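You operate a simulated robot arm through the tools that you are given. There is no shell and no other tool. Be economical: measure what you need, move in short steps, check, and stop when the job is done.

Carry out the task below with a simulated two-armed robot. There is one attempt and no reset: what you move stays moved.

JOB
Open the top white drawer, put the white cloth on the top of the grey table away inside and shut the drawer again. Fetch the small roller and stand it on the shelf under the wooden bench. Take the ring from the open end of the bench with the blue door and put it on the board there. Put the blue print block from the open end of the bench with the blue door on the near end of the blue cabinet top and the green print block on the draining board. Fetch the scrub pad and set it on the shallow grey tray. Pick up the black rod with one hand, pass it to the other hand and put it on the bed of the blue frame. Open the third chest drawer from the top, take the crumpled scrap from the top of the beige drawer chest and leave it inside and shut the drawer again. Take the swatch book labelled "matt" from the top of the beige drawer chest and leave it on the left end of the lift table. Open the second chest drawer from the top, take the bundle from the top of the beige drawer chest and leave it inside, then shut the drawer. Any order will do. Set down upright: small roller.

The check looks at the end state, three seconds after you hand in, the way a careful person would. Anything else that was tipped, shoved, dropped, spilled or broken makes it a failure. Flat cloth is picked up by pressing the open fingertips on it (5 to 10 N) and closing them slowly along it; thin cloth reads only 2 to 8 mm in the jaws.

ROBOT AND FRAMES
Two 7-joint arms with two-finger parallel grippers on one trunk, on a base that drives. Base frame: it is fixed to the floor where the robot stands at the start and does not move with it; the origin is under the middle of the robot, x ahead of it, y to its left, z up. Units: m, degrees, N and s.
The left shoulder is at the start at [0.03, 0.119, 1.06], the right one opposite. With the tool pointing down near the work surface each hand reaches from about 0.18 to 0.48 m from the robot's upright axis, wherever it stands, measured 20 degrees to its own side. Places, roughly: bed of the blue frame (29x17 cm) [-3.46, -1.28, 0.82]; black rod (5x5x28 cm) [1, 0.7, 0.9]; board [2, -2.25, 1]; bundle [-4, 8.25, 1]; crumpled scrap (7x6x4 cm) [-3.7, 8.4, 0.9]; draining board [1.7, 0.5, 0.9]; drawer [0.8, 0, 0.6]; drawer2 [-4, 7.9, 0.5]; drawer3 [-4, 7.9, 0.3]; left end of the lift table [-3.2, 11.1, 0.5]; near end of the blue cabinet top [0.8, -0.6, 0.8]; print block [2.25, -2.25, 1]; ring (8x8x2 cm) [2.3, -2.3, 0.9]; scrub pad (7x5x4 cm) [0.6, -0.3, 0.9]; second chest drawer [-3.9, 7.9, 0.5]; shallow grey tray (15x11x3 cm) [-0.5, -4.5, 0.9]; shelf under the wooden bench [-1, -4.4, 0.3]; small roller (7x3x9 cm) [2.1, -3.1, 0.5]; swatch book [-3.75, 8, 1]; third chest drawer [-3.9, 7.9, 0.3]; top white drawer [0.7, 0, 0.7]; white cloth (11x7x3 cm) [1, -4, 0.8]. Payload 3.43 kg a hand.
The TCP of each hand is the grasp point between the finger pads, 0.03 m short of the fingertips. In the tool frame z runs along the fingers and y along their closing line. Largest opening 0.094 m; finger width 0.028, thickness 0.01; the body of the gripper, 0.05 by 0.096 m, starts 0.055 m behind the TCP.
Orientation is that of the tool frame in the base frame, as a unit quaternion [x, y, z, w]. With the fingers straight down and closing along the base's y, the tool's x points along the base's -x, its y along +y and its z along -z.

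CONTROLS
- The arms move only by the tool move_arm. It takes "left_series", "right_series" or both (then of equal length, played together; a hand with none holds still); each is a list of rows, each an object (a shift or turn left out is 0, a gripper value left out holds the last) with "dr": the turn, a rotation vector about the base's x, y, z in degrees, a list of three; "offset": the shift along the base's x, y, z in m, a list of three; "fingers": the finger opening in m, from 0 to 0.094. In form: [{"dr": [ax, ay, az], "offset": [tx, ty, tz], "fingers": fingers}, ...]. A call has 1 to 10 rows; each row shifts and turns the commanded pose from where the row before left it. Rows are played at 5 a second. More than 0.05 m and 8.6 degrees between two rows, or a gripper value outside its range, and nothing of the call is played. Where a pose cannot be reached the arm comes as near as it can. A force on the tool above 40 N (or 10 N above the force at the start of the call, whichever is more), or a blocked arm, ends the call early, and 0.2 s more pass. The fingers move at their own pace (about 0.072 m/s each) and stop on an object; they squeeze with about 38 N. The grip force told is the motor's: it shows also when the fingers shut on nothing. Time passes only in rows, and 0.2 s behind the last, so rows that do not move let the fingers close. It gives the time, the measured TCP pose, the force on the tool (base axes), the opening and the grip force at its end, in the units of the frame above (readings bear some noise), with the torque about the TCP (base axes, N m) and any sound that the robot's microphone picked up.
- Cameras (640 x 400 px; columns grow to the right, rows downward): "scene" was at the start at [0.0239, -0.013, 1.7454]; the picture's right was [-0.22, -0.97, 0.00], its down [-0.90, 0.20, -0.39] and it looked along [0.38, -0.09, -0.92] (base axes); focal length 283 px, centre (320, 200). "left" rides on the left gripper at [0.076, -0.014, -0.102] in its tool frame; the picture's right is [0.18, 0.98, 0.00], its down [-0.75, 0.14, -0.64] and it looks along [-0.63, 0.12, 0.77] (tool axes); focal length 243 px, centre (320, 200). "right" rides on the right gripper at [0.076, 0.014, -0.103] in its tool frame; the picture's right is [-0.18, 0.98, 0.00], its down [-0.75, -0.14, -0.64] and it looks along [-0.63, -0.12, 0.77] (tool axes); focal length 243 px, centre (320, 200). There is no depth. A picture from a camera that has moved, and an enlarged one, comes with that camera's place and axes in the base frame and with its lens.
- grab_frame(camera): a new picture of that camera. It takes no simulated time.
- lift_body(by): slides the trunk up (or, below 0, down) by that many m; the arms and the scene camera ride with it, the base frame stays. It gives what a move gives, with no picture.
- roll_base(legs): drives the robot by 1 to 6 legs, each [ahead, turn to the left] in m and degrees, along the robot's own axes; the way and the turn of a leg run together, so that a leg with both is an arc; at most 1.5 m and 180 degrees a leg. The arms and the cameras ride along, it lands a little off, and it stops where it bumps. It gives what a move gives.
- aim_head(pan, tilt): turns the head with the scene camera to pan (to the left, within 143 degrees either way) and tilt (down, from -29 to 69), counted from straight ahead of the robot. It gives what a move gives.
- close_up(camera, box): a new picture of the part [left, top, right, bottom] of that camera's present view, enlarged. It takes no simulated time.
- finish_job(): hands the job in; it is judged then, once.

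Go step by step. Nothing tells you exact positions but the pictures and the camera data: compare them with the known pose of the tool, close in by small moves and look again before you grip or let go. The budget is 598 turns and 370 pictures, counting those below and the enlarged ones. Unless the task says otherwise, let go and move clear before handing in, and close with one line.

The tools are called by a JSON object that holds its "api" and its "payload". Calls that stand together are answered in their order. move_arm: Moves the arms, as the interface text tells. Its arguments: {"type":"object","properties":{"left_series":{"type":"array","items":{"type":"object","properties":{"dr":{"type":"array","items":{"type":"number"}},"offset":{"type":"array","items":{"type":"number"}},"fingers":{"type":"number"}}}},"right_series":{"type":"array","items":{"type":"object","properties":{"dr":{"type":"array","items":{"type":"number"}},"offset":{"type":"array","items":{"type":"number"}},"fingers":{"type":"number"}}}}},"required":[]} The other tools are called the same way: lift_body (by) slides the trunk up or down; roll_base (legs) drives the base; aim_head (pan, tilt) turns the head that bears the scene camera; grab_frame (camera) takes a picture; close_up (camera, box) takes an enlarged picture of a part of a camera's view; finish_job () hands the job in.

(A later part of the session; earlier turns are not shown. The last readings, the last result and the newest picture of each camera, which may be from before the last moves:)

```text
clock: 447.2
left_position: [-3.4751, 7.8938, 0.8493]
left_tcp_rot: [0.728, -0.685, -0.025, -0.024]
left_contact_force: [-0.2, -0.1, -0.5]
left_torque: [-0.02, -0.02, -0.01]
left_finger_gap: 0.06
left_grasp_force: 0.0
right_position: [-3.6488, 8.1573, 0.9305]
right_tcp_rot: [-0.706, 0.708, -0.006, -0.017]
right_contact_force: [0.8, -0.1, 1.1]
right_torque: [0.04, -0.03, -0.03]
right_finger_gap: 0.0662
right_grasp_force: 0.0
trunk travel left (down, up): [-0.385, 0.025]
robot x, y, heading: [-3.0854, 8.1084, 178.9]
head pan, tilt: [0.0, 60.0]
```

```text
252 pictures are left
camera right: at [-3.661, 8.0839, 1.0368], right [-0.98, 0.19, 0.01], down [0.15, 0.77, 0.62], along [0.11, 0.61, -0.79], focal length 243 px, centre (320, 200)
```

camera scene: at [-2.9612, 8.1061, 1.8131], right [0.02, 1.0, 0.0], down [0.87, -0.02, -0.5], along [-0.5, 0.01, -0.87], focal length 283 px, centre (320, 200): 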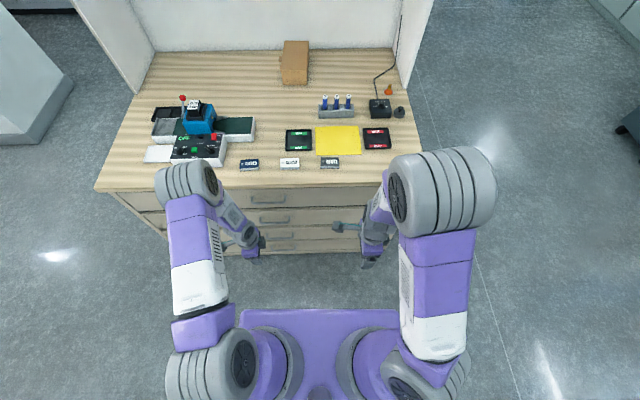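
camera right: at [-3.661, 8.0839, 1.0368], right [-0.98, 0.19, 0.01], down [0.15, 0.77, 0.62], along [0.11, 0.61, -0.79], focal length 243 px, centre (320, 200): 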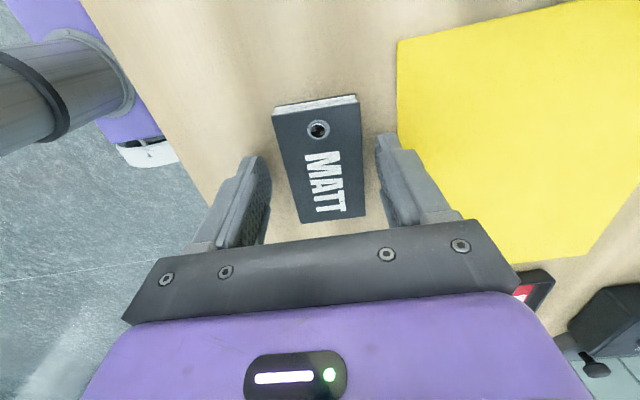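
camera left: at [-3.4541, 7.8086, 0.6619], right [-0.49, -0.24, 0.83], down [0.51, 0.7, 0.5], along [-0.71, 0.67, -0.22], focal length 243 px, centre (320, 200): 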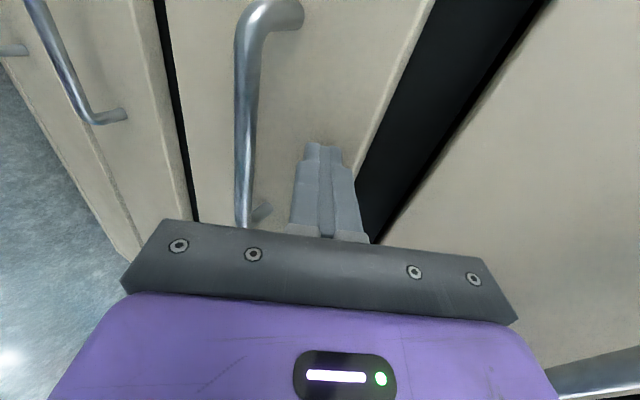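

{"api": "move_arm", "payload": {"right_series": [{"fingers": 0.0}, {}, {}, {}, {"offset": [0, 0, 0.03]}, {"offset": [0, 0, 0.045]}, {"offset": [0, 0, 0.045]}]}}

{"api": "grab_frame", "payload": {"camera": "right"}}

```text
clock: 448.8
left_position: [-3.4733, 7.8927, 0.8497]
left_tcp_rot: [0.728, -0.685, -0.025, -0.024]
left_contact_force: [-0.2, -0.2, -0.5]
left_torque: [0.0, 0.03, -0.01]
left_finger_gap: 0.06
left_grasp_force: 0.0
right_position: [-3.6477, 8.1596, 1.0518]
right_tcp_rot: [-0.706, 0.708, -0.006, -0.017]
right_contact_force: [-0.1, 1.3, -0.4]
right_torque: [0.0, 0.02, -0.01]
right_finger_gap: 0.0428
right_grasp_force: 38.2
trunk travel left (down, up): [-0.385, 0.025]
robot x, y, heading: [-3.088, 8.1102, 179.0]
head pan, tilt: [0.0, 60.0]
```

```text
251 pictures are left
camera right: at [-3.6602, 8.0862, 1.158], right [-0.98, 0.19, 0.01], down [0.15, 0.77, 0.62], along [0.11, 0.61, -0.79], focal length 243 px, centre (320, 200)
```

right: 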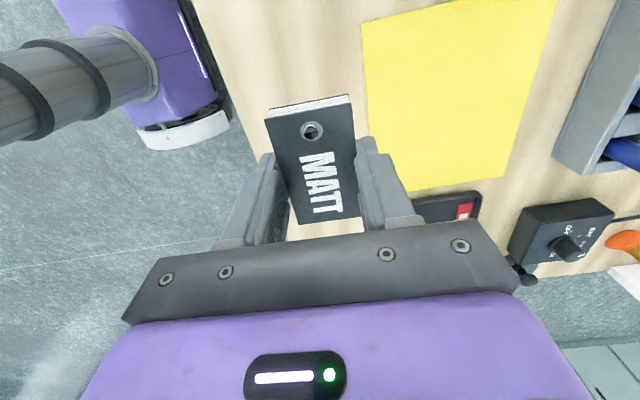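

{"api": "move_arm", "payload": {"right_series": [{"offset": [0.045, 0.01, 0.01]}, {"offset": [0.045, 0.01, 0.01]}, {"offset": [0.045, 0.01, 0.01]}, {"offset": [0.045, 0.01, 0]}, {"offset": [0.045, 0.01, 0]}, {"offset": [0.045, 0.01, 0]}]}}

{"api": "roll_base", "payload": {"legs": [[-0.8, 0], [0, -89]]}}

{"api": "aim_head", "payload": {"pan": 15, "tilt": 20}}

{"api": "grab_frame", "payload": {"camera": "scene"}}

```text
clock: 450.2
left_position: [-3.4732, 7.8933, 0.8493]
left_tcp_rot: [0.728, -0.684, -0.025, -0.024]
left_contact_force: [0.4, -0.9, 0.5]
left_torque: [0.02, 0.01, -0.01]
left_finger_gap: 0.0598
left_grasp_force: 0.0
right_position: [-3.3768, 8.2162, 1.0842]
right_tcp_rot: [-0.706, 0.708, -0.005, -0.017]
right_contact_force: [0.2, 0.6, -0.5]
right_torque: [0.0, 0.07, -0.03]
right_finger_gap: 0.0427
right_grasp_force: 38.2
trunk travel left (down, up): [-0.385, 0.025]
robot x, y, heading: [-3.087, 8.1115, 178.8]
head pan, tilt: [0.0, 60.0]
```

```text
clock: 458.3
left_position: [-2.5092, 8.478, 0.8504]
left_tcp_rot: [-0.042, 0.999, 0.003, 0.035]
left_contact_force: [-0.4, 0.5, 0.0]
left_torque: [0.02, -0.02, 0.01]
left_finger_gap: 0.06
left_grasp_force: 0.1
right_position: [-2.1841, 8.3888, 1.0837]
right_tcp_rot: [-0.012, 1.0, 0.009, -0.016]
right_contact_force: [0.0, -0.3, -0.4]
right_torque: [-0.04, 0.01, -0.02]
right_finger_gap: 0.0427
right_grasp_force: 38.3
trunk travel left (down, up): [-0.385, 0.025]
robot x, y, heading: [-2.285, 8.0947, 90.2]
head pan, tilt: [0.0, 60.0]
```

```text
clock: 459.3
left_position: [-2.51, 8.4775, 0.8488]
left_tcp_rot: [-0.042, 0.998, 0.001, 0.035]
left_contact_force: [-1.5, 0.4, -1.0]
left_torque: [0.0, -0.02, -0.05]
left_finger_gap: 0.06
left_grasp_force: 0.0
right_position: [-2.1835, 8.3888, 1.083]
right_tcp_rot: [-0.012, 1.0, 0.009, -0.015]
right_contact_force: [0.2, 0.0, -1.2]
right_torque: [0.0, 0.02, 0.01]
right_finger_gap: 0.0428
right_grasp_force: 38.4
trunk travel left (down, up): [-0.385, 0.025]
robot x, y, heading: [-2.286, 8.0982, 90.2]
head pan, tilt: [15.0, 20.0]
```

```text
250 pictures are left
camera scene: at [-2.3119, 8.1578, 1.8711], right [0.96, 0.27, 0.0], down [0.09, -0.33, -0.94], along [-0.25, 0.91, -0.34], focal length 283 px, centre (320, 200)
```

scene: 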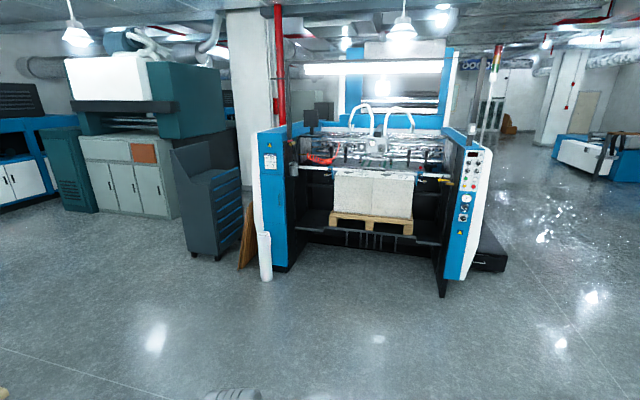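

{"api": "close_up", "payload": {"camera": "scene", "box": [250, 120, 490, 270]}}

```text
2.67 times, centred on (370, 195) of scene
camera zoom: at [-2.3119, 8.1578, 1.8711], right [0.96, 0.27, 0.0], down [0.09, -0.33, -0.94], along [-0.25, 0.91, -0.34], focal length 754 px, centre (187, 213)
```

zoom: 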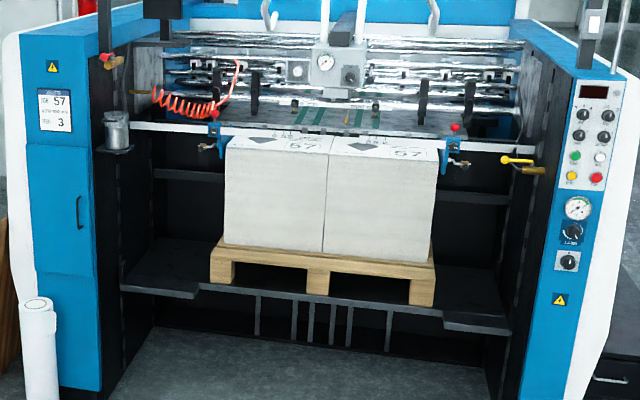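

{"api": "move_arm", "payload": {"left_series": [{"offset": [0, -0.035, 0.03]}, {"offset": [0, -0.035, 0.03]}, {"offset": [0, -0.035, 0.03]}, {"offset": [0, -0.035, 0.03]}]}}

{"api": "roll_base", "payload": {"legs": [[0, 23.2], [1.1, 0], [1.0, 0], [0, -23.2]]}}

{"api": "aim_head", "payload": {"pan": 0, "tilt": 45}}

{"api": "grab_frame", "payload": {"camera": "scene"}}

```text
clock: 460.3
left_position: [-2.5123, 8.3429, 0.9685]
left_tcp_rot: [-0.043, 0.998, 0.001, 0.036]
left_contact_force: [0.8, 0.7, -1.2]
left_torque: [0.01, 0.01, 0.0]
left_finger_gap: 0.0599
left_grasp_force: 0.1
left hand out of reach, approached as far as the arm can: row 4
right_position: [-2.1841, 8.3888, 1.0843]
right_tcp_rot: [-0.012, 1.0, 0.009, -0.016]
right_contact_force: [-0.1, -0.2, -0.3]
right_torque: [-0.01, -0.01, -0.03]
right_finger_gap: 0.0429
right_grasp_force: 37.6
trunk travel left (down, up): [-0.385, 0.025]
robot x, y, heading: [-2.2867, 8.0946, 90.1]
head pan, tilt: [15.0, 20.0]
```

```text
clock: 473.1
left_position: [-3.3261, 10.2773, 0.9685]
left_tcp_rot: [-0.029, 0.999, -0.001, 0.035]
left_contact_force: [0.4, 0.0, -0.6]
left_torque: [0.01, 0.04, -0.03]
left_finger_gap: 0.0601
left_grasp_force: 0.0
right_position: [-2.9963, 10.3138, 1.0847]
right_tcp_rot: [0.001, 1.0, 0.008, -0.016]
right_contact_force: [-0.2, 0.5, -0.7]
right_torque: [-0.02, 0.02, 0.01]
right_finger_gap: 0.043
right_grasp_force: 37.7
trunk travel left (down, up): [-0.385, 0.025]
robot x, y, heading: [-3.1046, 10.0263, 88.8]
head pan, tilt: [15.0, 20.0]
```

```text
clock: 474.0
left_position: [-3.3255, 10.2774, 0.9684]
left_tcp_rot: [-0.029, 0.999, -0.001, 0.036]
left_contact_force: [0.0, 0.0, -0.1]
left_torque: [0.0, 0.04, 0.0]
left_finger_gap: 0.0601
left_grasp_force: 0.1
right_position: [-2.9968, 10.3134, 1.084]
right_tcp_rot: [0.001, 1.0, 0.009, -0.015]
right_contact_force: [0.0, 0.0, 0.7]
right_torque: [-0.02, -0.01, 0.02]
right_finger_gap: 0.0432
right_grasp_force: 38.2
trunk travel left (down, up): [-0.385, 0.025]
robot x, y, heading: [-3.1081, 10.0227, 88.7]
head pan, tilt: [0.0, 45.0]
```

```text
248 pictures are left
camera scene: at [-3.1059, 10.0761, 1.8326], right [1.0, -0.02, 0.0], down [-0.01, -0.71, -0.71], along [0.01, 0.71, -0.71], focal length 283 px, centre (320, 200)
```

scene: 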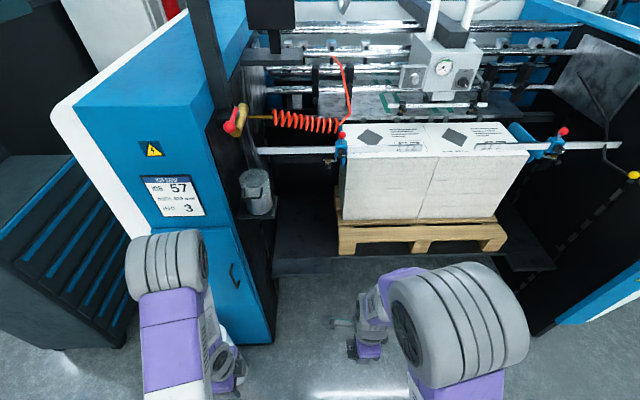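

{"api": "move_arm", "payload": {"left_series": [{"offset": [0.03, 0.01, 0.02]}, {"offset": [0.03, 0.01, 0.02]}, {"offset": [0.03, 0.0, 0.02]}, {"offset": [0.03, 0, 0.02]}], "right_series": [{"offset": [0.0, 0.03, 0.0]}, {"offset": [0.0, 0.03, 0.0]}, {"offset": [0.0, 0.03, 0.0]}, {"offset": [0.0, 0.03, 0]}]}}

{"api": "grab_frame", "payload": {"camera": "scene"}}

```text
clock: 475.0
left_position: [-3.2062, 10.3019, 1.0473]
left_tcp_rot: [-0.03, 0.999, 0.0, 0.034]
left_contact_force: [-0.4, -0.5, 0.3]
left_torque: [0.0, 0.02, 0.02]
left_finger_gap: 0.0602
left_grasp_force: 0.1
left hand out of reach, approached as far as the arm can: row 1
right_position: [-2.9946, 10.4316, 1.0854]
right_tcp_rot: [0.001, 1.0, 0.008, -0.016]
right_contact_force: [0.5, -0.6, -0.2]
right_torque: [-0.01, 0.01, -0.01]
right_finger_gap: 0.0425
right_grasp_force: 38.1
trunk travel left (down, up): [-0.385, 0.025]
robot x, y, heading: [-3.1045, 10.0297, 89.0]
head pan, tilt: [0.0, 45.0]
```

```text
247 pictures are left
camera scene: at [-3.1049, 10.0766, 1.8325], right [1.0, -0.02, 0.0], down [-0.01, -0.71, -0.71], along [0.01, 0.71, -0.71], focal length 283 px, centre (320, 200)
```

scene: 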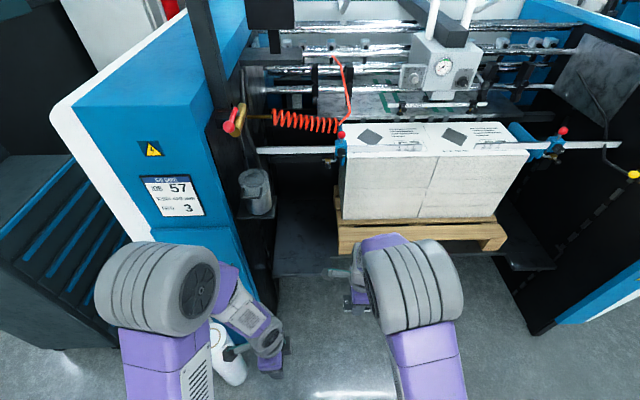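

{"api": "move_arm", "payload": {"right_series": [{"offset": [-0.03, 0.02, 0.0]}, {"offset": [-0.03, 0.02, 0.0]}, {"offset": [-0.03, 0.01, 0.0]}, {"offset": [-0.03, 0.0, 0]}, {"offset": [-0.02, 0.0, 0]}]}}

{"api": "lift_body", "payload": {"by": -0.28}}

{"api": "roll_base", "payload": {"legs": [[0.3, 0]]}}

{"api": "grab_frame", "payload": {"camera": "scene"}}

{"api": "grab_frame", "payload": {"camera": "right"}}

```text
clock: 476.2
left_position: [-3.2068, 10.3006, 1.0471]
left_tcp_rot: [-0.03, 0.999, -0.001, 0.035]
left_contact_force: [0.6, -1.1, 0.5]
left_torque: [0.01, 0.0, 0.01]
left_finger_gap: 0.0601
left_grasp_force: 0.0
right_position: [-3.1358, 10.4843, 1.0848]
right_tcp_rot: [0.001, 1.0, 0.008, -0.015]
right_contact_force: [-0.6, -1.2, -1.1]
right_torque: [-0.02, 0.01, 0.0]
right_finger_gap: 0.0429
right_grasp_force: 38.3
trunk travel left (down, up): [-0.385, 0.025]
robot x, y, heading: [-3.1065, 10.0249, 88.7]
head pan, tilt: [0.0, 45.0]
```

```text
clock: 479.1
left_position: [-3.2067, 10.3015, 0.7675]
left_tcp_rot: [-0.03, 0.999, -0.001, 0.036]
left_contact_force: [-0.3, 0.9, -0.5]
left_torque: [-0.02, 0.01, 0.0]
left_finger_gap: 0.0601
left_grasp_force: 0.0
right_position: [-3.1362, 10.4841, 0.8035]
right_tcp_rot: [0.0, 1.0, 0.01, -0.015]
right_contact_force: [0.3, -0.2, -0.5]
right_torque: [0.0, -0.02, 0.01]
right_finger_gap: 0.0428
right_grasp_force: 37.8
trunk travel left (down, up): [-0.105, 0.305]
robot x, y, heading: [-3.0993, 10.0217, 89.2]
head pan, tilt: [0.0, 45.0]
```

```text
clock: 481.1
left_position: [-3.2006, 10.6065, 0.7658]
left_tcp_rot: [-0.03, 0.999, -0.001, 0.035]
left_contact_force: [-0.6, -0.1, -0.7]
left_torque: [0.0, -0.01, -0.02]
left_finger_gap: 0.0597
left_grasp_force: 0.1
right_position: [-3.1304, 10.7897, 0.8041]
right_tcp_rot: [0.002, 1.0, 0.008, -0.016]
right_contact_force: [-0.7, 0.1, -0.4]
right_torque: [-0.02, -0.02, 0.03]
right_finger_gap: 0.0429
right_grasp_force: 37.9
trunk travel left (down, up): [-0.105, 0.305]
robot x, y, heading: [-3.0966, 10.3299, 88.8]
head pan, tilt: [0.0, 45.0]
```

```text
246 pictures are left
camera scene: at [-3.1, 10.382, 1.5525], right [1.0, -0.02, 0.0], down [-0.01, -0.71, -0.71], along [0.01, 0.71, -0.71], focal length 283 px, centre (320, 200)
```

scene: 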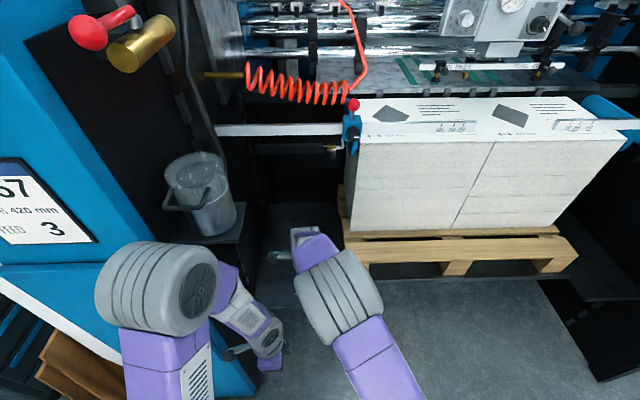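

```text
245 pictures are left
camera right: at [-3.2023, 10.8024, 0.9096], right [0.19, 0.98, 0.01], down [0.77, -0.15, 0.62], along [0.61, -0.11, -0.79], focal length 243 px, centre (320, 200)
```

right: 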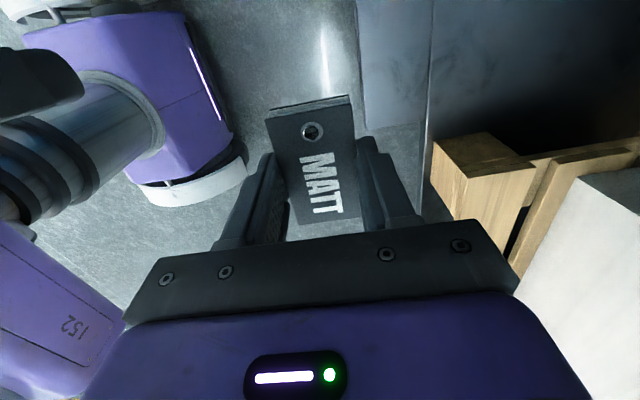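

{"api": "roll_base", "payload": {"legs": [[0.13, 0]]}}

{"api": "move_arm", "payload": {"right_series": [{"offset": [-0.02, 0.02, -0.04]}, {"offset": [-0.02, 0.02, -0.04]}, {"offset": [-0.01, 0.03, -0.03]}, {"offset": [0, 0.02, -0.04]}]}}

{"api": "grab_frame", "payload": {"camera": "scene"}}

{"api": "grab_frame", "payload": {"camera": "right"}}

```text
clock: 482.3
left_position: [-3.1961, 10.6821, 0.7756]
left_tcp_rot: [-0.022, 0.999, -0.003, 0.036]
left_contact_force: [0.2, 0.1, 0.4]
left_torque: [-0.02, 0.02, 0.02]
left_finger_gap: 0.0601
left_grasp_force: 0.1
right_position: [-3.1269, 10.8744, 0.8118]
right_tcp_rot: [0.0, 1.0, 0.018, -0.016]
right_contact_force: [0.3, 0.4, -0.3]
right_torque: [-0.03, -0.03, -0.01]
right_finger_gap: 0.043
right_grasp_force: 38.2
trunk travel left (down, up): [-0.105, 0.305]
robot x, y, heading: [-3.0984, 10.4297, 89.2]
head pan, tilt: [0.0, 45.0]
stopped in leg 1: the robot was blocked; the commanded pose is now the measured one
```

```text
clock: 483.3
left_position: [-3.1958, 10.6827, 0.7726]
left_tcp_rot: [-0.023, 0.999, -0.001, 0.034]
left_contact_force: [0.3, -0.3, -1.0]
left_torque: [-0.01, -0.01, -0.05]
left_finger_gap: 0.0598
left_grasp_force: 0.1
right_position: [-3.1786, 10.9661, 0.6664]
right_tcp_rot: [0.0, 1.0, 0.018, -0.017]
right_contact_force: [-0.5, -0.1, -0.3]
right_torque: [0.01, 0.02, -0.03]
right_finger_gap: 0.043
right_grasp_force: 37.8
trunk travel left (down, up): [-0.105, 0.305]
robot x, y, heading: [-3.0985, 10.4298, 89.5]
head pan, tilt: [0.0, 45.0]
```

```text
244 pictures are left
camera scene: at [-3.095, 10.4546, 1.5533], right [1.0, -0.01, 0.0], down [-0.01, -0.69, -0.72], along [0.01, 0.72, -0.69], focal length 283 px, centre (320, 200)
```

scene: 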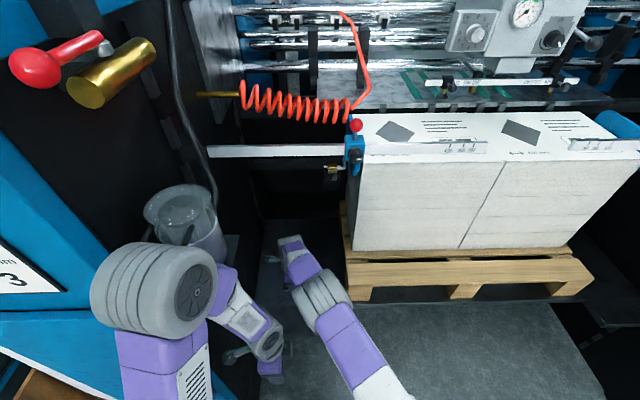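

```text
243 pictures are left
camera right: at [-3.2517, 10.9774, 0.7725], right [0.18, 0.98, 0.03], down [0.77, -0.16, 0.61], along [0.6, -0.09, -0.79], focal length 243 px, centre (320, 200)
```

right: 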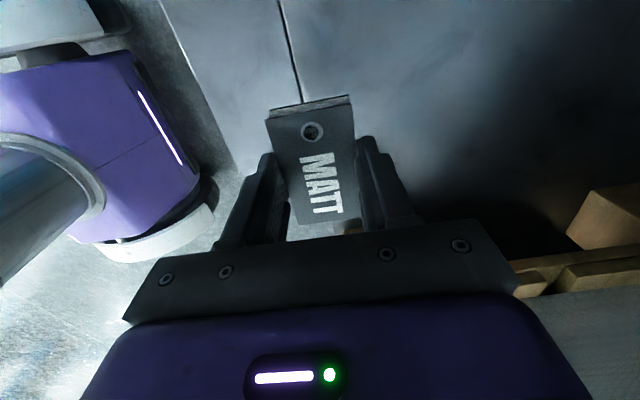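

{"api": "roll_base", "payload": {"legs": [[-0.03, 0]]}}

{"api": "aim_head", "payload": {"pan": 60, "tilt": 60}}

{"api": "grab_frame", "payload": {"camera": "scene"}}

```text
clock: 484.2
left_position: [-3.1987, 10.6652, 0.7667]
left_tcp_rot: [-0.025, 0.999, -0.012, 0.035]
left_contact_force: [-0.2, -0.7, -0.5]
left_torque: [0.1, -0.02, 0.01]
left_finger_gap: 0.0597
left_grasp_force: 0.0
right_position: [-3.1814, 10.9473, 0.6562]
right_tcp_rot: [0.0, 1.0, 0.008, -0.016]
right_contact_force: [-0.4, -1.3, -0.5]
right_torque: [0.02, 0.01, 0.03]
right_finger_gap: 0.0429
right_grasp_force: 38.1
trunk travel left (down, up): [-0.105, 0.305]
robot x, y, heading: [-3.098, 10.3961, 89.1]
head pan, tilt: [0.0, 45.0]
```

```text
clock: 485.5
left_position: [-3.199, 10.6673, 0.7678]
left_tcp_rot: [-0.026, 0.999, -0.011, 0.035]
left_contact_force: [0.3, 0.3, -0.1]
left_torque: [-0.01, -0.02, -0.02]
left_finger_gap: 0.0597
left_grasp_force: 0.1
right_position: [-3.1813, 10.9482, 0.6577]
right_tcp_rot: [0.0, 1.0, 0.008, -0.015]
right_contact_force: [1.4, 0.1, -0.6]
right_torque: [-0.01, 0.0, 0.01]
right_finger_gap: 0.043
right_grasp_force: 37.9
trunk travel left (down, up): [-0.105, 0.305]
robot x, y, heading: [-3.0994, 10.4022, 89.2]
head pan, tilt: [60.0, 60.0]
```

```text
242 pictures are left
camera scene: at [-3.1569, 10.4044, 1.5331], right [0.51, 0.86, 0.0], down [0.74, -0.44, -0.5], along [-0.43, 0.26, -0.87], focal length 283 px, centre (320, 200)
```

scene: 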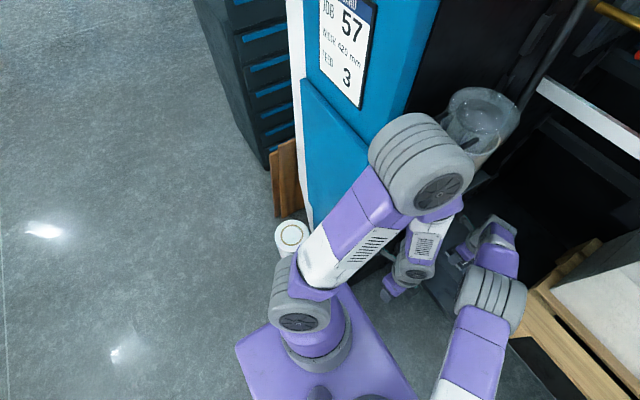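

{"api": "move_arm", "payload": {"right_series": [{"offset": [0, 0.02, -0.03]}, {"offset": [0, 0.02, -0.03]}, {"offset": [0, 0.01, -0.02]}, {"offset": [0, 0, -0.01]}]}}

{"api": "grab_frame", "payload": {"camera": "right"}}

```text
clock: 486.5
left_position: [-3.199, 10.6651, 0.7685]
left_tcp_rot: [-0.025, 0.999, -0.011, 0.035]
left_contact_force: [-0.6, 0.1, -0.6]
left_torque: [-0.02, -0.03, 0.05]
left_finger_gap: 0.06
left_grasp_force: 0.1
right_position: [-3.1669, 10.9642, 0.5716]
right_tcp_rot: [-0.001, 1.0, 0.008, -0.016]
right_contact_force: [0.3, 0.0, -0.3]
right_torque: [-0.02, 0.01, -0.03]
right_finger_gap: 0.0427
right_grasp_force: 37.7
right hand out of reach, approached as far as the arm can: row 2, 3, 4
trunk travel left (down, up): [-0.105, 0.305]
robot x, y, heading: [-3.0939, 10.3994, 89.2]
head pan, tilt: [60.0, 60.0]
```

```text
241 pictures are left
camera right: at [-3.2393, 10.976, 0.6765], right [0.18, 0.98, 0.01], down [0.77, -0.15, 0.62], along [0.61, -0.1, -0.79], focal length 243 px, centre (320, 200)
```

right: 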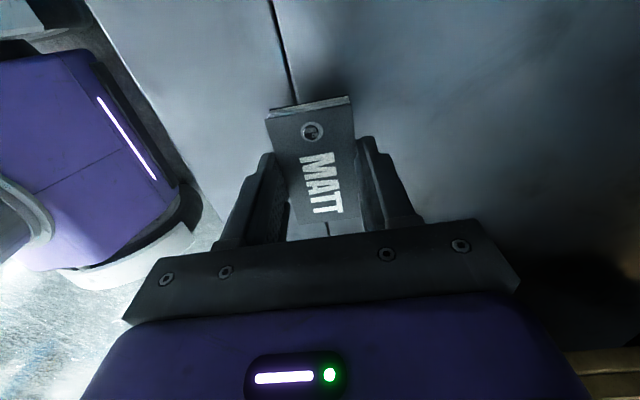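

{"api": "move_arm", "payload": {"right_series": [{"offset": [0, 0, 0.04]}, {"offset": [-0.01, 0.02, 0.04]}, {"offset": [0, 0.02, 0.03]}]}}

{"api": "lift_body", "payload": {"by": -0.1}}

{"api": "move_arm", "payload": {"right_series": [{"offset": [0, 0.02, -0.01]}, {"offset": [0, 0.02, -0.01]}]}}

{"api": "grab_frame", "payload": {"camera": "right"}}

```text
clock: 487.3
left_position: [-3.1985, 10.6654, 0.7669]
left_tcp_rot: [-0.025, 0.999, -0.011, 0.034]
left_contact_force: [1.1, 0.3, 0.3]
left_torque: [0.0, -0.01, -0.02]
left_finger_gap: 0.0602
left_grasp_force: 0.0
right_position: [-3.1746, 10.994, 0.673]
right_tcp_rot: [-0.001, 1.0, 0.008, -0.015]
right_contact_force: [0.4, 0.6, -0.2]
right_torque: [0.03, 0.02, -0.01]
right_finger_gap: 0.0428
right_grasp_force: 38.3
right hand out of reach, approached as far as the arm can: row 3
trunk travel left (down, up): [-0.105, 0.305]
robot x, y, heading: [-3.0926, 10.3966, 89.4]
head pan, tilt: [60.0, 60.0]
```

```text
clock: 488.6
left_position: [-3.1982, 10.6658, 0.6676]
left_tcp_rot: [-0.025, 0.999, -0.011, 0.035]
left_contact_force: [1.5, 0.5, -1.1]
left_torque: [0.02, 0.0, 0.06]
left_finger_gap: 0.06
left_grasp_force: 0.1
right_position: [-3.175, 10.9936, 0.5736]
right_tcp_rot: [0.001, 1.0, 0.009, -0.015]
right_contact_force: [0.2, -0.4, -0.4]
right_torque: [0.01, 0.0, -0.01]
right_finger_gap: 0.0426
right_grasp_force: 37.8
trunk travel left (down, up): [-0.005, 0.405]
robot x, y, heading: [-3.0937, 10.4001, 88.9]
head pan, tilt: [60.0, 60.0]
```

```text
clock: 489.2
left_position: [-3.1983, 10.6668, 0.6682]
left_tcp_rot: [-0.025, 0.999, -0.013, 0.034]
left_contact_force: [0.8, -0.6, -0.6]
left_torque: [0.03, 0.0, 0.0]
left_finger_gap: 0.06
left_grasp_force: 0.1
right_position: [-3.1581, 10.9984, 0.5607]
right_tcp_rot: [0.001, 1.0, 0.009, -0.015]
right_contact_force: [-0.5, 0.1, 0.2]
right_torque: [-0.01, -0.01, -0.04]
right_finger_gap: 0.043
right_grasp_force: 38.0
right hand out of reach, approached as far as the arm can: row 1, 2
trunk travel left (down, up): [-0.005, 0.405]
robot x, y, heading: [-3.0965, 10.3975, 89.2]
head pan, tilt: [60.0, 60.0]
```

```text
240 pictures are left
camera right: at [-3.2306, 11.0113, 0.6658], right [0.18, 0.98, 0.01], down [0.77, -0.15, 0.62], along [0.61, -0.1, -0.79], focal length 243 px, centre (320, 200)
```

right: 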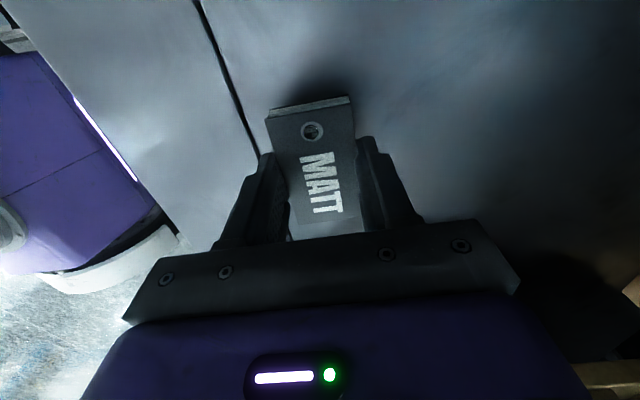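

{"api": "move_arm", "payload": {"right_series": [{"offset": [0, 0, -0.01]}, {"offset": [0, 0, -0.01]}, {"offset": [0, 0, -0.008]}, {"offset": [0, 0, -0.008]}, {"offset": [0, 0, -0.008]}, {"offset": [0, 0, -0.008]}]}}

{"api": "grab_frame", "payload": {"camera": "right"}}

```text
clock: 490.2
left_position: [-3.1992, 10.6654, 0.6688]
left_tcp_rot: [-0.025, 0.999, -0.01, 0.034]
left_contact_force: [0.2, 0.4, 0.4]
left_torque: [0.03, 0.01, 0.01]
left_finger_gap: 0.0601
left_grasp_force: 0.1
right_position: [-3.1593, 10.9924, 0.5367]
right_tcp_rot: [-0.001, 1.0, 0.013, -0.016]
right_contact_force: [3.3, -9.6, 15.1]
right_torque: [-0.71, -0.23, 0.02]
right_finger_gap: 0.0429
right_grasp_force: 38.5
right hand out of reach, approached as far as the arm can: row 1, 4, 5
trunk travel left (down, up): [-0.005, 0.405]
robot x, y, heading: [-3.0985, 10.3978, 89.0]
head pan, tilt: [60.0, 60.0]
stopped in row 5 (right hand): the force on the tool passed its limit at 48 N (the readings are from after the stop); the commanded pose is now the measured one
```

```text
239 pictures are left
camera right: at [-3.2305, 11.0047, 0.6418], right [0.18, 0.98, 0.02], down [0.77, -0.16, 0.61], along [0.61, -0.1, -0.79], focal length 243 px, centre (320, 200)
```

right: 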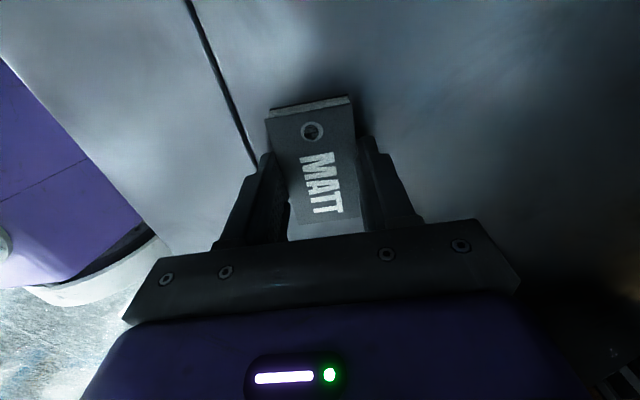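

{"api": "move_arm", "payload": {"right_series": [{"offset": [0, 0, 0.002], "fingers": 0.065}, {}, {}, {"offset": [0, 0, 0.03]}, {"offset": [0, 0, 0.04]}, {"offset": [0, -0.02, 0.04]}, {"offset": [0, -0.04, 0.03]}]}}

{"api": "grab_frame", "payload": {"camera": "right"}}

```text
clock: 491.9
left_position: [-3.1979, 10.6661, 0.6677]
left_tcp_rot: [-0.024, 0.999, -0.011, 0.035]
left_contact_force: [-0.6, -0.1, 1.2]
left_torque: [0.02, 0.04, -0.01]
left_finger_gap: 0.0601
left_grasp_force: 0.0
right_position: [-3.1579, 10.932, 0.6758]
right_tcp_rot: [-0.001, 1.0, 0.014, -0.017]
right_contact_force: [0.1, -0.9, -0.1]
right_torque: [0.0, -0.02, 0.01]
right_finger_gap: 0.0651
right_grasp_force: 0.0
trunk travel left (down, up): [-0.005, 0.405]
robot x, y, heading: [-3.0965, 10.3996, 89.1]
head pan, tilt: [60.0, 60.0]
```

```text
238 pictures are left
camera right: at [-3.2297, 10.9439, 0.7818], right [0.18, 0.98, 0.02], down [0.77, -0.16, 0.61], along [0.61, -0.1, -0.79], focal length 243 px, centre (320, 200)
```

right: 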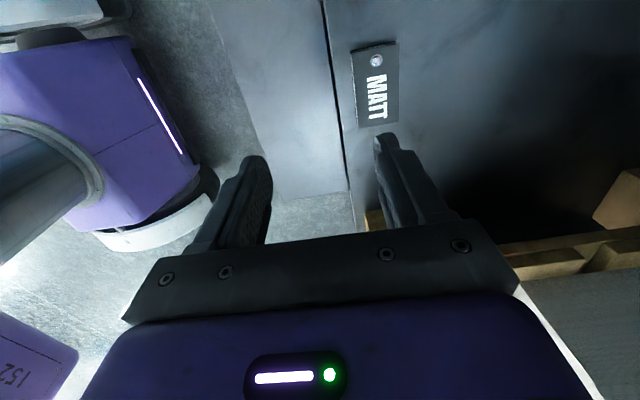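

{"api": "roll_base", "payload": {"legs": [[-0.55, 0], [0, -143], [1.5, 0], [1.5, 0]]}}

{"api": "lift_body", "payload": {"by": 0.38}}

{"api": "roll_base", "payload": {"legs": [[0, -37], [1.5, 0], [1.5, 0], [1.5, 0]]}}

{"api": "aim_head", "payload": {"pan": 0, "tilt": 25}}

{"api": "grab_frame", "payload": {"camera": "scene"}}

```text
clock: 514.9
left_position: [-1.1491, 7.2489, 0.6674]
left_tcp_rot: [0.943, 0.33, -0.036, 0.0]
left_contact_force: [-0.3, -0.3, 0.9]
left_torque: [0.01, -0.01, 0.02]
left_finger_gap: 0.0601
left_grasp_force: 0.0
right_position: [-1.0264, 7.0088, 0.6749]
right_tcp_rot: [0.951, 0.308, 0.021, 0.007]
right_contact_force: [-0.3, -0.1, 0.5]
right_torque: [-0.02, -0.02, -0.03]
right_finger_gap: 0.0651
right_grasp_force: 0.0
trunk travel left (down, up): [-0.005, 0.405]
robot x, y, heading: [-1.3852, 7.4046, -54.9]
head pan, tilt: [60.0, 60.0]
```

```text
clock: 518.6
left_position: [-1.1496, 7.2497, 1.0471]
left_tcp_rot: [0.943, 0.331, -0.036, 0.0]
left_contact_force: [0.1, 0.1, -0.4]
left_torque: [-0.03, 0.0, 0.0]
left_finger_gap: 0.06
left_grasp_force: 0.0
right_position: [-1.0269, 7.0085, 1.0539]
right_tcp_rot: [0.951, 0.309, 0.02, 0.008]
right_contact_force: [-1.0, 0.1, 0.4]
right_torque: [-0.01, 0.02, -0.01]
right_finger_gap: 0.0648
right_grasp_force: 0.0
trunk travel left (down, up): [-0.385, 0.025]
robot x, y, heading: [-1.3873, 7.4047, -54.9]
head pan, tilt: [60.0, 60.0]
```

```text
clock: 541.8
left_position: [-1.3988, 2.6502, 1.0475]
left_tcp_rot: [0.999, 0.029, -0.034, -0.011]
left_contact_force: [0.6, 0.2, 0.2]
left_torque: [0.02, 0.01, 0.02]
left_finger_gap: 0.0599
left_grasp_force: 0.0
right_position: [-1.4383, 2.3824, 1.0555]
right_tcp_rot: [1.0, 0.004, 0.017, 0.014]
right_contact_force: [-0.4, 0.2, 0.8]
right_torque: [0.01, -0.05, 0.02]
right_finger_gap: 0.065
right_grasp_force: 0.1
trunk travel left (down, up): [-0.385, 0.025]
robot x, y, heading: [-1.5051, 2.9155, -90.4]
head pan, tilt: [60.0, 60.0]
```

```text
clock: 543.1
left_position: [-1.4, 2.6499, 1.0476]
left_tcp_rot: [0.999, 0.029, -0.035, -0.011]
left_contact_force: [-0.3, -0.5, 0.0]
left_torque: [0.01, 0.0, -0.01]
left_finger_gap: 0.06
left_grasp_force: 0.1
right_position: [-1.4389, 2.3837, 1.0552]
right_tcp_rot: [1.0, 0.005, 0.017, 0.012]
right_contact_force: [-0.6, 0.4, -0.6]
right_torque: [0.0, 0.0, -0.01]
right_finger_gap: 0.065
right_grasp_force: 0.1
trunk travel left (down, up): [-0.385, 0.025]
robot x, y, heading: [-1.5049, 2.9123, -90.0]
head pan, tilt: [0.0, 25.0]
```

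```text
237 pictures are left
camera scene: at [-1.5072, 2.8531, 1.8631], right [-1.0, 0.01, 0.0], down [0.0, 0.42, -0.91], along [0.0, -0.91, -0.42], focal length 283 px, centre (320, 200)
```

scene: 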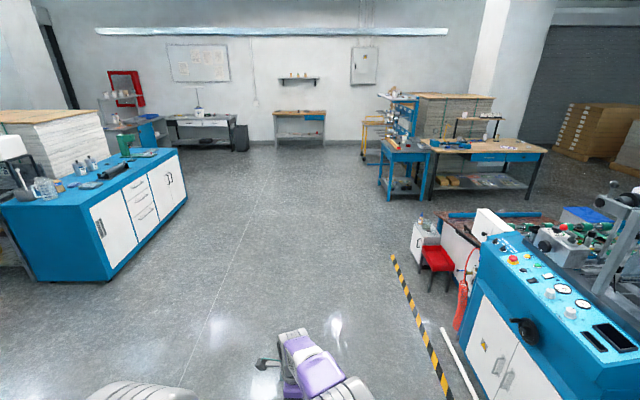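

{"api": "roll_base", "payload": {"legs": [[0, 11], [1.5, 0], [1.5, 0], [1.5, 0], [0.7, 0], [0, 79]]}}

{"api": "roll_base", "payload": {"legs": [[1.3, 0]]}}

{"api": "aim_head", "payload": {"pan": 0, "tilt": 40}}

{"api": "grab_frame", "payload": {"camera": "scene"}}

```text
clock: 572.0
left_position: [-0.2857, -2.0856, 1.0472]
left_tcp_rot: [0.696, 0.718, -0.033, 0.016]
left_contact_force: [-0.5, 0.9, -0.3]
left_torque: [0.0, -0.02, 0.0]
left_finger_gap: 0.0602
left_grasp_force: 0.1
right_position: [-0.0192, -2.1322, 1.0561]
right_tcp_rot: [0.713, 0.701, 0.022, -0.002]
right_contact_force: [-0.1, -0.3, 0.0]
right_torque: [-0.01, 0.01, 0.0]
right_finger_gap: 0.0651
right_grasp_force: 0.0
trunk travel left (down, up): [-0.385, 0.025]
robot x, y, heading: [-0.5547, -2.1813, -2.0]
head pan, tilt: [0.0, 25.0]
```

```text
clock: 578.7
left_position: [1.027, -2.112, 1.0468]
left_tcp_rot: [0.688, 0.725, -0.032, 0.017]
left_contact_force: [-0.4, -0.2, -0.1]
left_torque: [-0.03, 0.01, 0.0]
left_finger_gap: 0.0597
left_grasp_force: 0.0
right_position: [1.2959, -2.1521, 1.0546]
right_tcp_rot: [0.706, 0.708, 0.021, -0.003]
right_contact_force: [-0.2, -0.2, 0.1]
right_torque: [0.04, -0.02, 0.01]
right_finger_gap: 0.0651
right_grasp_force: 0.0
trunk travel left (down, up): [-0.385, 0.025]
robot x, y, heading: [0.7595, -2.2143, -0.7]
head pan, tilt: [0.0, 25.0]
```

```text
clock: 579.4
left_position: [1.0276, -2.1115, 1.0468]
left_tcp_rot: [0.688, 0.725, -0.033, 0.016]
left_contact_force: [-0.4, 0.0, -0.5]
left_torque: [-0.01, 0.0, 0.0]
left_finger_gap: 0.0598
left_grasp_force: 0.1
right_position: [1.2953, -2.1518, 1.0552]
right_tcp_rot: [0.706, 0.708, 0.022, -0.001]
right_contact_force: [-0.5, 0.2, -1.1]
right_torque: [-0.02, 0.01, 0.01]
right_finger_gap: 0.065
right_grasp_force: 0.0
trunk travel left (down, up): [-0.385, 0.025]
robot x, y, heading: [0.7609, -2.2159, -0.5]
head pan, tilt: [0.0, 40.0]
```

```text
236 pictures are left
camera scene: at [0.8145, -2.2145, 1.8399], right [-0.01, -1.0, 0.0], down [-0.64, 0.01, -0.77], along [0.77, -0.01, -0.64], focal length 283 px, centre (320, 200)
```

scene: 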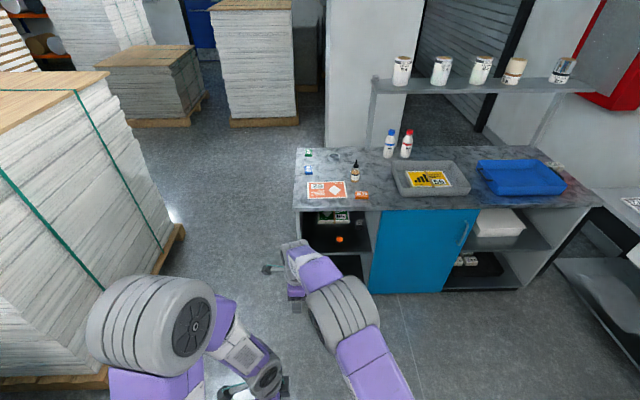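

{"api": "close_up", "payload": {"camera": "scene", "box": [285, 120, 445, 220]}}

{"api": "close_up", "payload": {"camera": "scene", "box": [280, 190, 540, 310]}}

```text
4.00 times, centred on (365, 170) of scene
camera zoom: at [0.8145, -2.2145, 1.8399], right [-0.01, -1.0, 0.0], down [-0.64, 0.01, -0.77], along [0.77, -0.01, -0.64], focal length 1131 px, centre (140, 320)
```

zoom: 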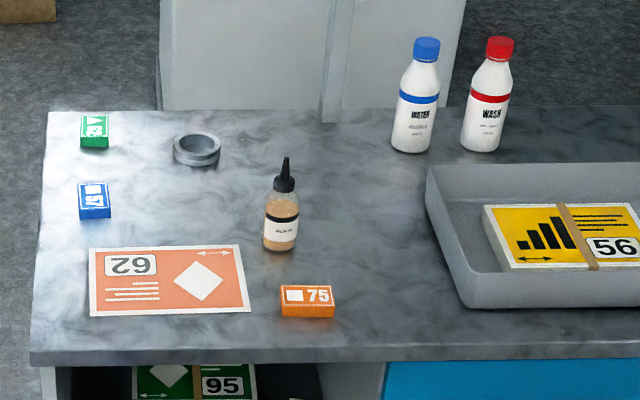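

```text
2.46 times, centred on (410, 250) of scene
camera zoom: at [0.8145, -2.2145, 1.8399], right [-0.01, -1.0, 0.0], down [-0.64, 0.01, -0.77], along [0.77, -0.01, -0.64], focal length 696 px, centre (98, 77)
```

zoom: 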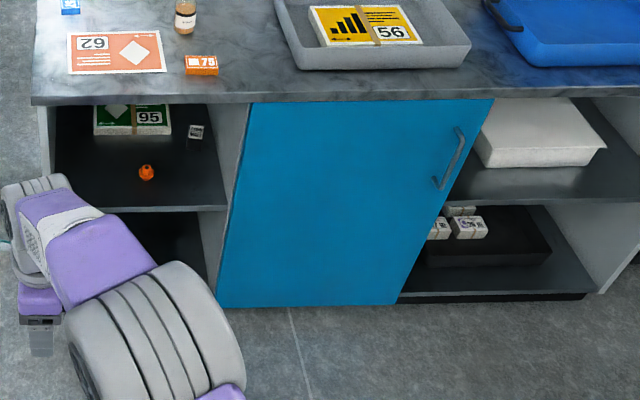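

{"api": "roll_base", "payload": {"legs": [[0, 30], [1.1, 0], [0, -29.5], [0.45, 0]]}}

{"api": "aim_head", "payload": {"pan": -60, "tilt": 50}}

{"api": "grab_frame", "payload": {"camera": "scene"}}

```text
clock: 590.2
left_position: [2.4337, -1.5734, 1.047]
left_tcp_rot: [0.681, 0.731, -0.033, 0.016]
left_contact_force: [-0.6, -1.1, -0.5]
left_torque: [0.01, 0.0, 0.01]
left_finger_gap: 0.0598
left_grasp_force: 0.2
right_position: [2.7012, -1.6081, 1.0549]
right_tcp_rot: [0.699, 0.715, 0.021, -0.004]
right_contact_force: [-0.2, 0.2, -0.3]
right_torque: [0.01, 0.02, 0.0]
right_finger_gap: 0.0651
right_grasp_force: 0.0
trunk travel left (down, up): [-0.385, 0.025]
robot x, y, heading: [2.169, -1.6782, 0.6]
head pan, tilt: [0.0, 40.0]
```

```text
clock: 591.5
left_position: [2.4323, -1.5737, 1.0477]
left_tcp_rot: [0.681, 0.731, -0.033, 0.017]
left_contact_force: [-0.5, -0.7, 0.2]
left_torque: [-0.01, 0.03, 0.0]
left_finger_gap: 0.06
left_grasp_force: 0.2
right_position: [2.7014, -1.6082, 1.0546]
right_tcp_rot: [0.699, 0.715, 0.021, -0.003]
right_contact_force: [0.2, 0.5, 0.5]
right_torque: [0.02, 0.03, -0.01]
right_finger_gap: 0.0648
right_grasp_force: 0.1
trunk travel left (down, up): [-0.385, 0.025]
robot x, y, heading: [2.1717, -1.6806, 0.4]
head pan, tilt: [-60.0, 50.0]
```

```text
233 pictures are left
camera scene: at [2.1761, -1.748, 1.8257], right [-0.86, -0.51, 0.0], down [-0.39, 0.66, -0.64], along [0.33, -0.55, -0.77], focal length 283 px, centre (320, 200)
```

scene: 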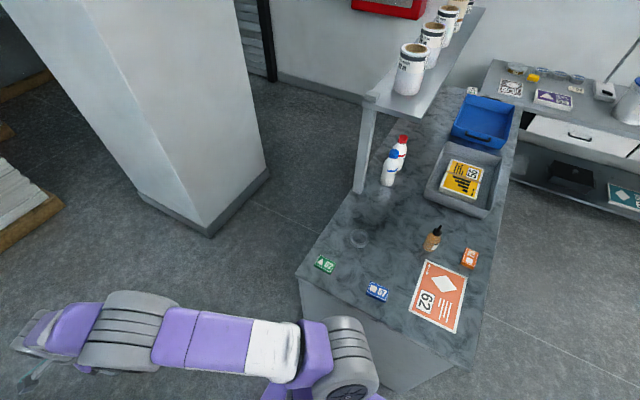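

{"api": "move_arm", "payload": {"right_series": [{"offset": [-0.045, -0.01, 0.01]}, {"offset": [-0.045, -0.01, 0.01]}, {"offset": [-0.045, -0.01, 0.01]}, {"offset": [-0.03, 0, 0]}]}}

{"api": "roll_base", "payload": {"legs": [[0, -90.5]]}}

{"api": "aim_head", "payload": {"pan": 0, "tilt": 60}}

{"api": "grab_frame", "payload": {"camera": "scene"}}

```text
clock: 592.5
left_position: [2.4331, -1.5729, 1.0476]
left_tcp_rot: [0.682, 0.731, -0.032, 0.016]
left_contact_force: [-0.7, 0.4, 0.3]
left_torque: [-0.01, 0.01, 0.0]
left_finger_gap: 0.0601
left_grasp_force: 0.0
right_position: [2.5351, -1.639, 1.0871]
right_tcp_rot: [0.699, 0.715, 0.022, -0.003]
right_contact_force: [-1.2, 0.0, -0.8]
right_torque: [0.0, -0.03, 0.01]
right_finger_gap: 0.0649
right_grasp_force: 0.1
trunk travel left (down, up): [-0.385, 0.025]
robot x, y, heading: [2.1693, -1.6827, 0.5]
head pan, tilt: [-60.0, 50.0]
```

```text
clock: 596.8
left_position: [2.2781, -1.9453, 1.0473]
left_tcp_rot: [0.999, 0.034, -0.035, -0.012]
left_contact_force: [-0.3, 0.2, 1.1]
left_torque: [-0.02, 0.01, 0.0]
left_finger_gap: 0.06
left_grasp_force: 0.0
right_position: [2.2116, -2.0471, 1.0871]
right_tcp_rot: [1.0, 0.011, 0.017, 0.014]
right_contact_force: [-0.7, 0.0, -0.3]
right_torque: [-0.03, -0.01, -0.01]
right_finger_gap: 0.0649
right_grasp_force: 0.1
trunk travel left (down, up): [-0.385, 0.025]
robot x, y, heading: [2.1709, -1.6804, -89.9]
head pan, tilt: [-60.0, 50.0]
```

```text
clock: 598.1
left_position: [2.2772, -1.9447, 1.0483]
left_tcp_rot: [0.999, 0.034, -0.035, -0.012]
left_contact_force: [0.1, -1.1, 0.2]
left_torque: [-0.02, -0.01, -0.02]
left_finger_gap: 0.0598
left_grasp_force: 0.1
right_position: [2.2117, -2.0481, 1.0865]
right_tcp_rot: [1.0, 0.01, 0.017, 0.013]
right_contact_force: [-0.1, -0.6, 0.3]
right_torque: [-0.03, -0.02, 0.03]
right_finger_gap: 0.0652
right_grasp_force: 0.0
trunk travel left (down, up): [-0.385, 0.025]
robot x, y, heading: [2.1667, -1.6845, -89.6]
head pan, tilt: [0.0, 60.0]
```

```text
232 pictures are left
camera scene: at [2.1672, -1.7181, 1.8131], right [-1.0, 0.0, 0.0], down [0.0, 0.87, -0.5], along [0.0, -0.5, -0.87], focal length 283 px, centre (320, 200)
```

scene: 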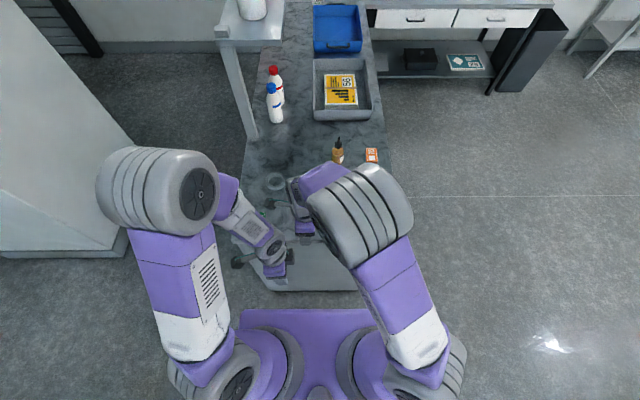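

{"api": "move_arm", "payload": {"right_series": [{"offset": [-0.04, 0.01, 0.02]}, {"offset": [-0.04, 0.01, 0.02]}, {"offset": [-0.04, 0.01, 0.01]}, {"offset": [-0.04, 0.01, 0]}, {"offset": [-0.04, 0.01, 0]}, {"offset": [-0.04, 0, 0]}], "left_series": [{"offset": [0.01, -0.03, 0], "fingers": 0.094}, {"offset": [0.01, -0.04, 0]}, {"offset": [0.01, -0.04, 0]}, {"offset": [0.01, -0.04, 0]}, {"offset": [0.01, -0.04, 0]}, {"offset": [0.01, -0.04, 0]}]}}

{"api": "roll_base", "payload": {"legs": [[0.12, 0]]}}

{"api": "grab_frame", "payload": {"camera": "scene"}}

{"api": "grab_frame", "payload": {"camera": "left"}}

```text
clock: 599.5
left_position: [2.3362, -2.1761, 1.0454]
left_tcp_rot: [0.999, 0.034, -0.035, -0.012]
left_contact_force: [-0.9, 0.0, 0.1]
left_torque: [0.02, -0.04, 0.03]
left_finger_gap: 0.094
left_grasp_force: 0.0
right_position: [1.973, -1.9994, 1.1382]
right_tcp_rot: [1.0, 0.011, 0.016, 0.013]
right_contact_force: [-0.4, -0.5, -0.9]
right_torque: [0.0, -0.02, -0.03]
right_finger_gap: 0.065
right_grasp_force: 0.1
trunk travel left (down, up): [-0.385, 0.025]
robot x, y, heading: [2.1687, -1.6809, -89.8]
head pan, tilt: [0.0, 60.0]
```

```text
clock: 600.7
left_position: [2.3372, -2.2934, 1.0471]
left_tcp_rot: [0.999, 0.034, -0.035, -0.011]
left_contact_force: [1.4, 0.0, 0.4]
left_torque: [0.02, 0.0, 0.02]
left_finger_gap: 0.0942
left_grasp_force: 0.0
right_position: [1.9742, -2.1168, 1.1374]
right_tcp_rot: [1.0, 0.01, 0.017, 0.013]
right_contact_force: [0.1, -1.0, -0.6]
right_torque: [-0.01, -0.02, 0.02]
right_finger_gap: 0.065
right_grasp_force: 0.1
trunk travel left (down, up): [-0.385, 0.025]
robot x, y, heading: [2.1688, -1.7984, -89.8]
head pan, tilt: [0.0, 60.0]
```

```text
231 pictures are left
camera scene: at [2.1679, -1.8354, 1.8131], right [-1.0, 0.0, 0.0], down [0.0, 0.87, -0.5], along [0.0, -0.5, -0.87], focal length 283 px, centre (320, 200)
```

scene: 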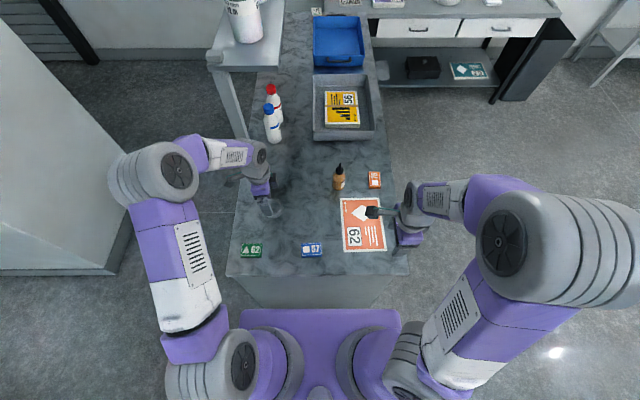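

```text
230 pictures are left
camera left: at [2.4199, -2.2757, 1.1429], right [0.25, -0.97, -0.04], down [-0.7, -0.2, 0.69], along [-0.67, -0.15, -0.72], focal length 243 px, centre (320, 200)
```

left: 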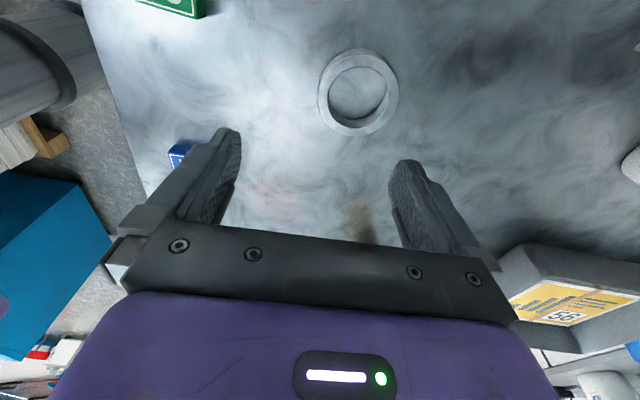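

{"api": "move_arm", "payload": {"left_series": [{"offset": [0.011, -0.015, -0.02], "dr": [-1.1, -4, 0]}, {"offset": [0, -0.015, -0.03]}]}}

{"api": "grab_frame", "payload": {"camera": "left"}}

```text
clock: 601.3
left_position: [2.3498, -2.3255, 0.9943]
left_tcp_rot: [0.999, 0.034, 0.0, -0.001]
left_contact_force: [0.4, -0.5, 0.0]
left_torque: [0.03, 0.01, 0.02]
left_finger_gap: 0.094
left_grasp_force: 0.0
right_position: [1.9738, -2.1176, 1.1381]
right_tcp_rot: [1.0, 0.01, 0.016, 0.013]
right_contact_force: [-0.4, 0.3, 0.5]
right_torque: [0.01, 0.0, 0.01]
right_finger_gap: 0.0651
right_grasp_force: 0.0
trunk travel left (down, up): [-0.385, 0.025]
robot x, y, heading: [2.1732, -1.801, -89.6]
head pan, tilt: [0.0, 60.0]
```

```text
229 pictures are left
camera left: at [2.4252, -2.306, 1.0967], right [0.25, -0.97, 0.0], down [-0.74, -0.19, 0.64], along [-0.62, -0.16, -0.77], focal length 243 px, centre (320, 200)
```

left: 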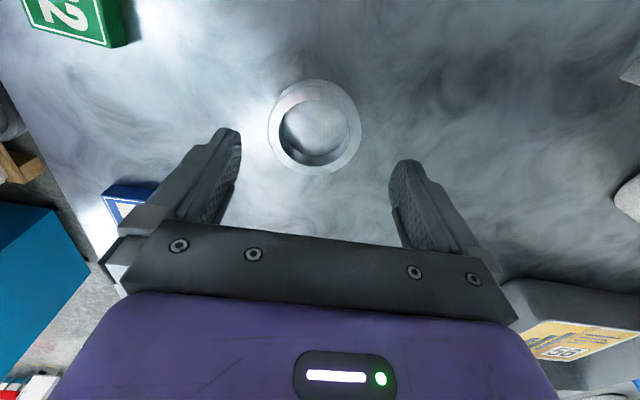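

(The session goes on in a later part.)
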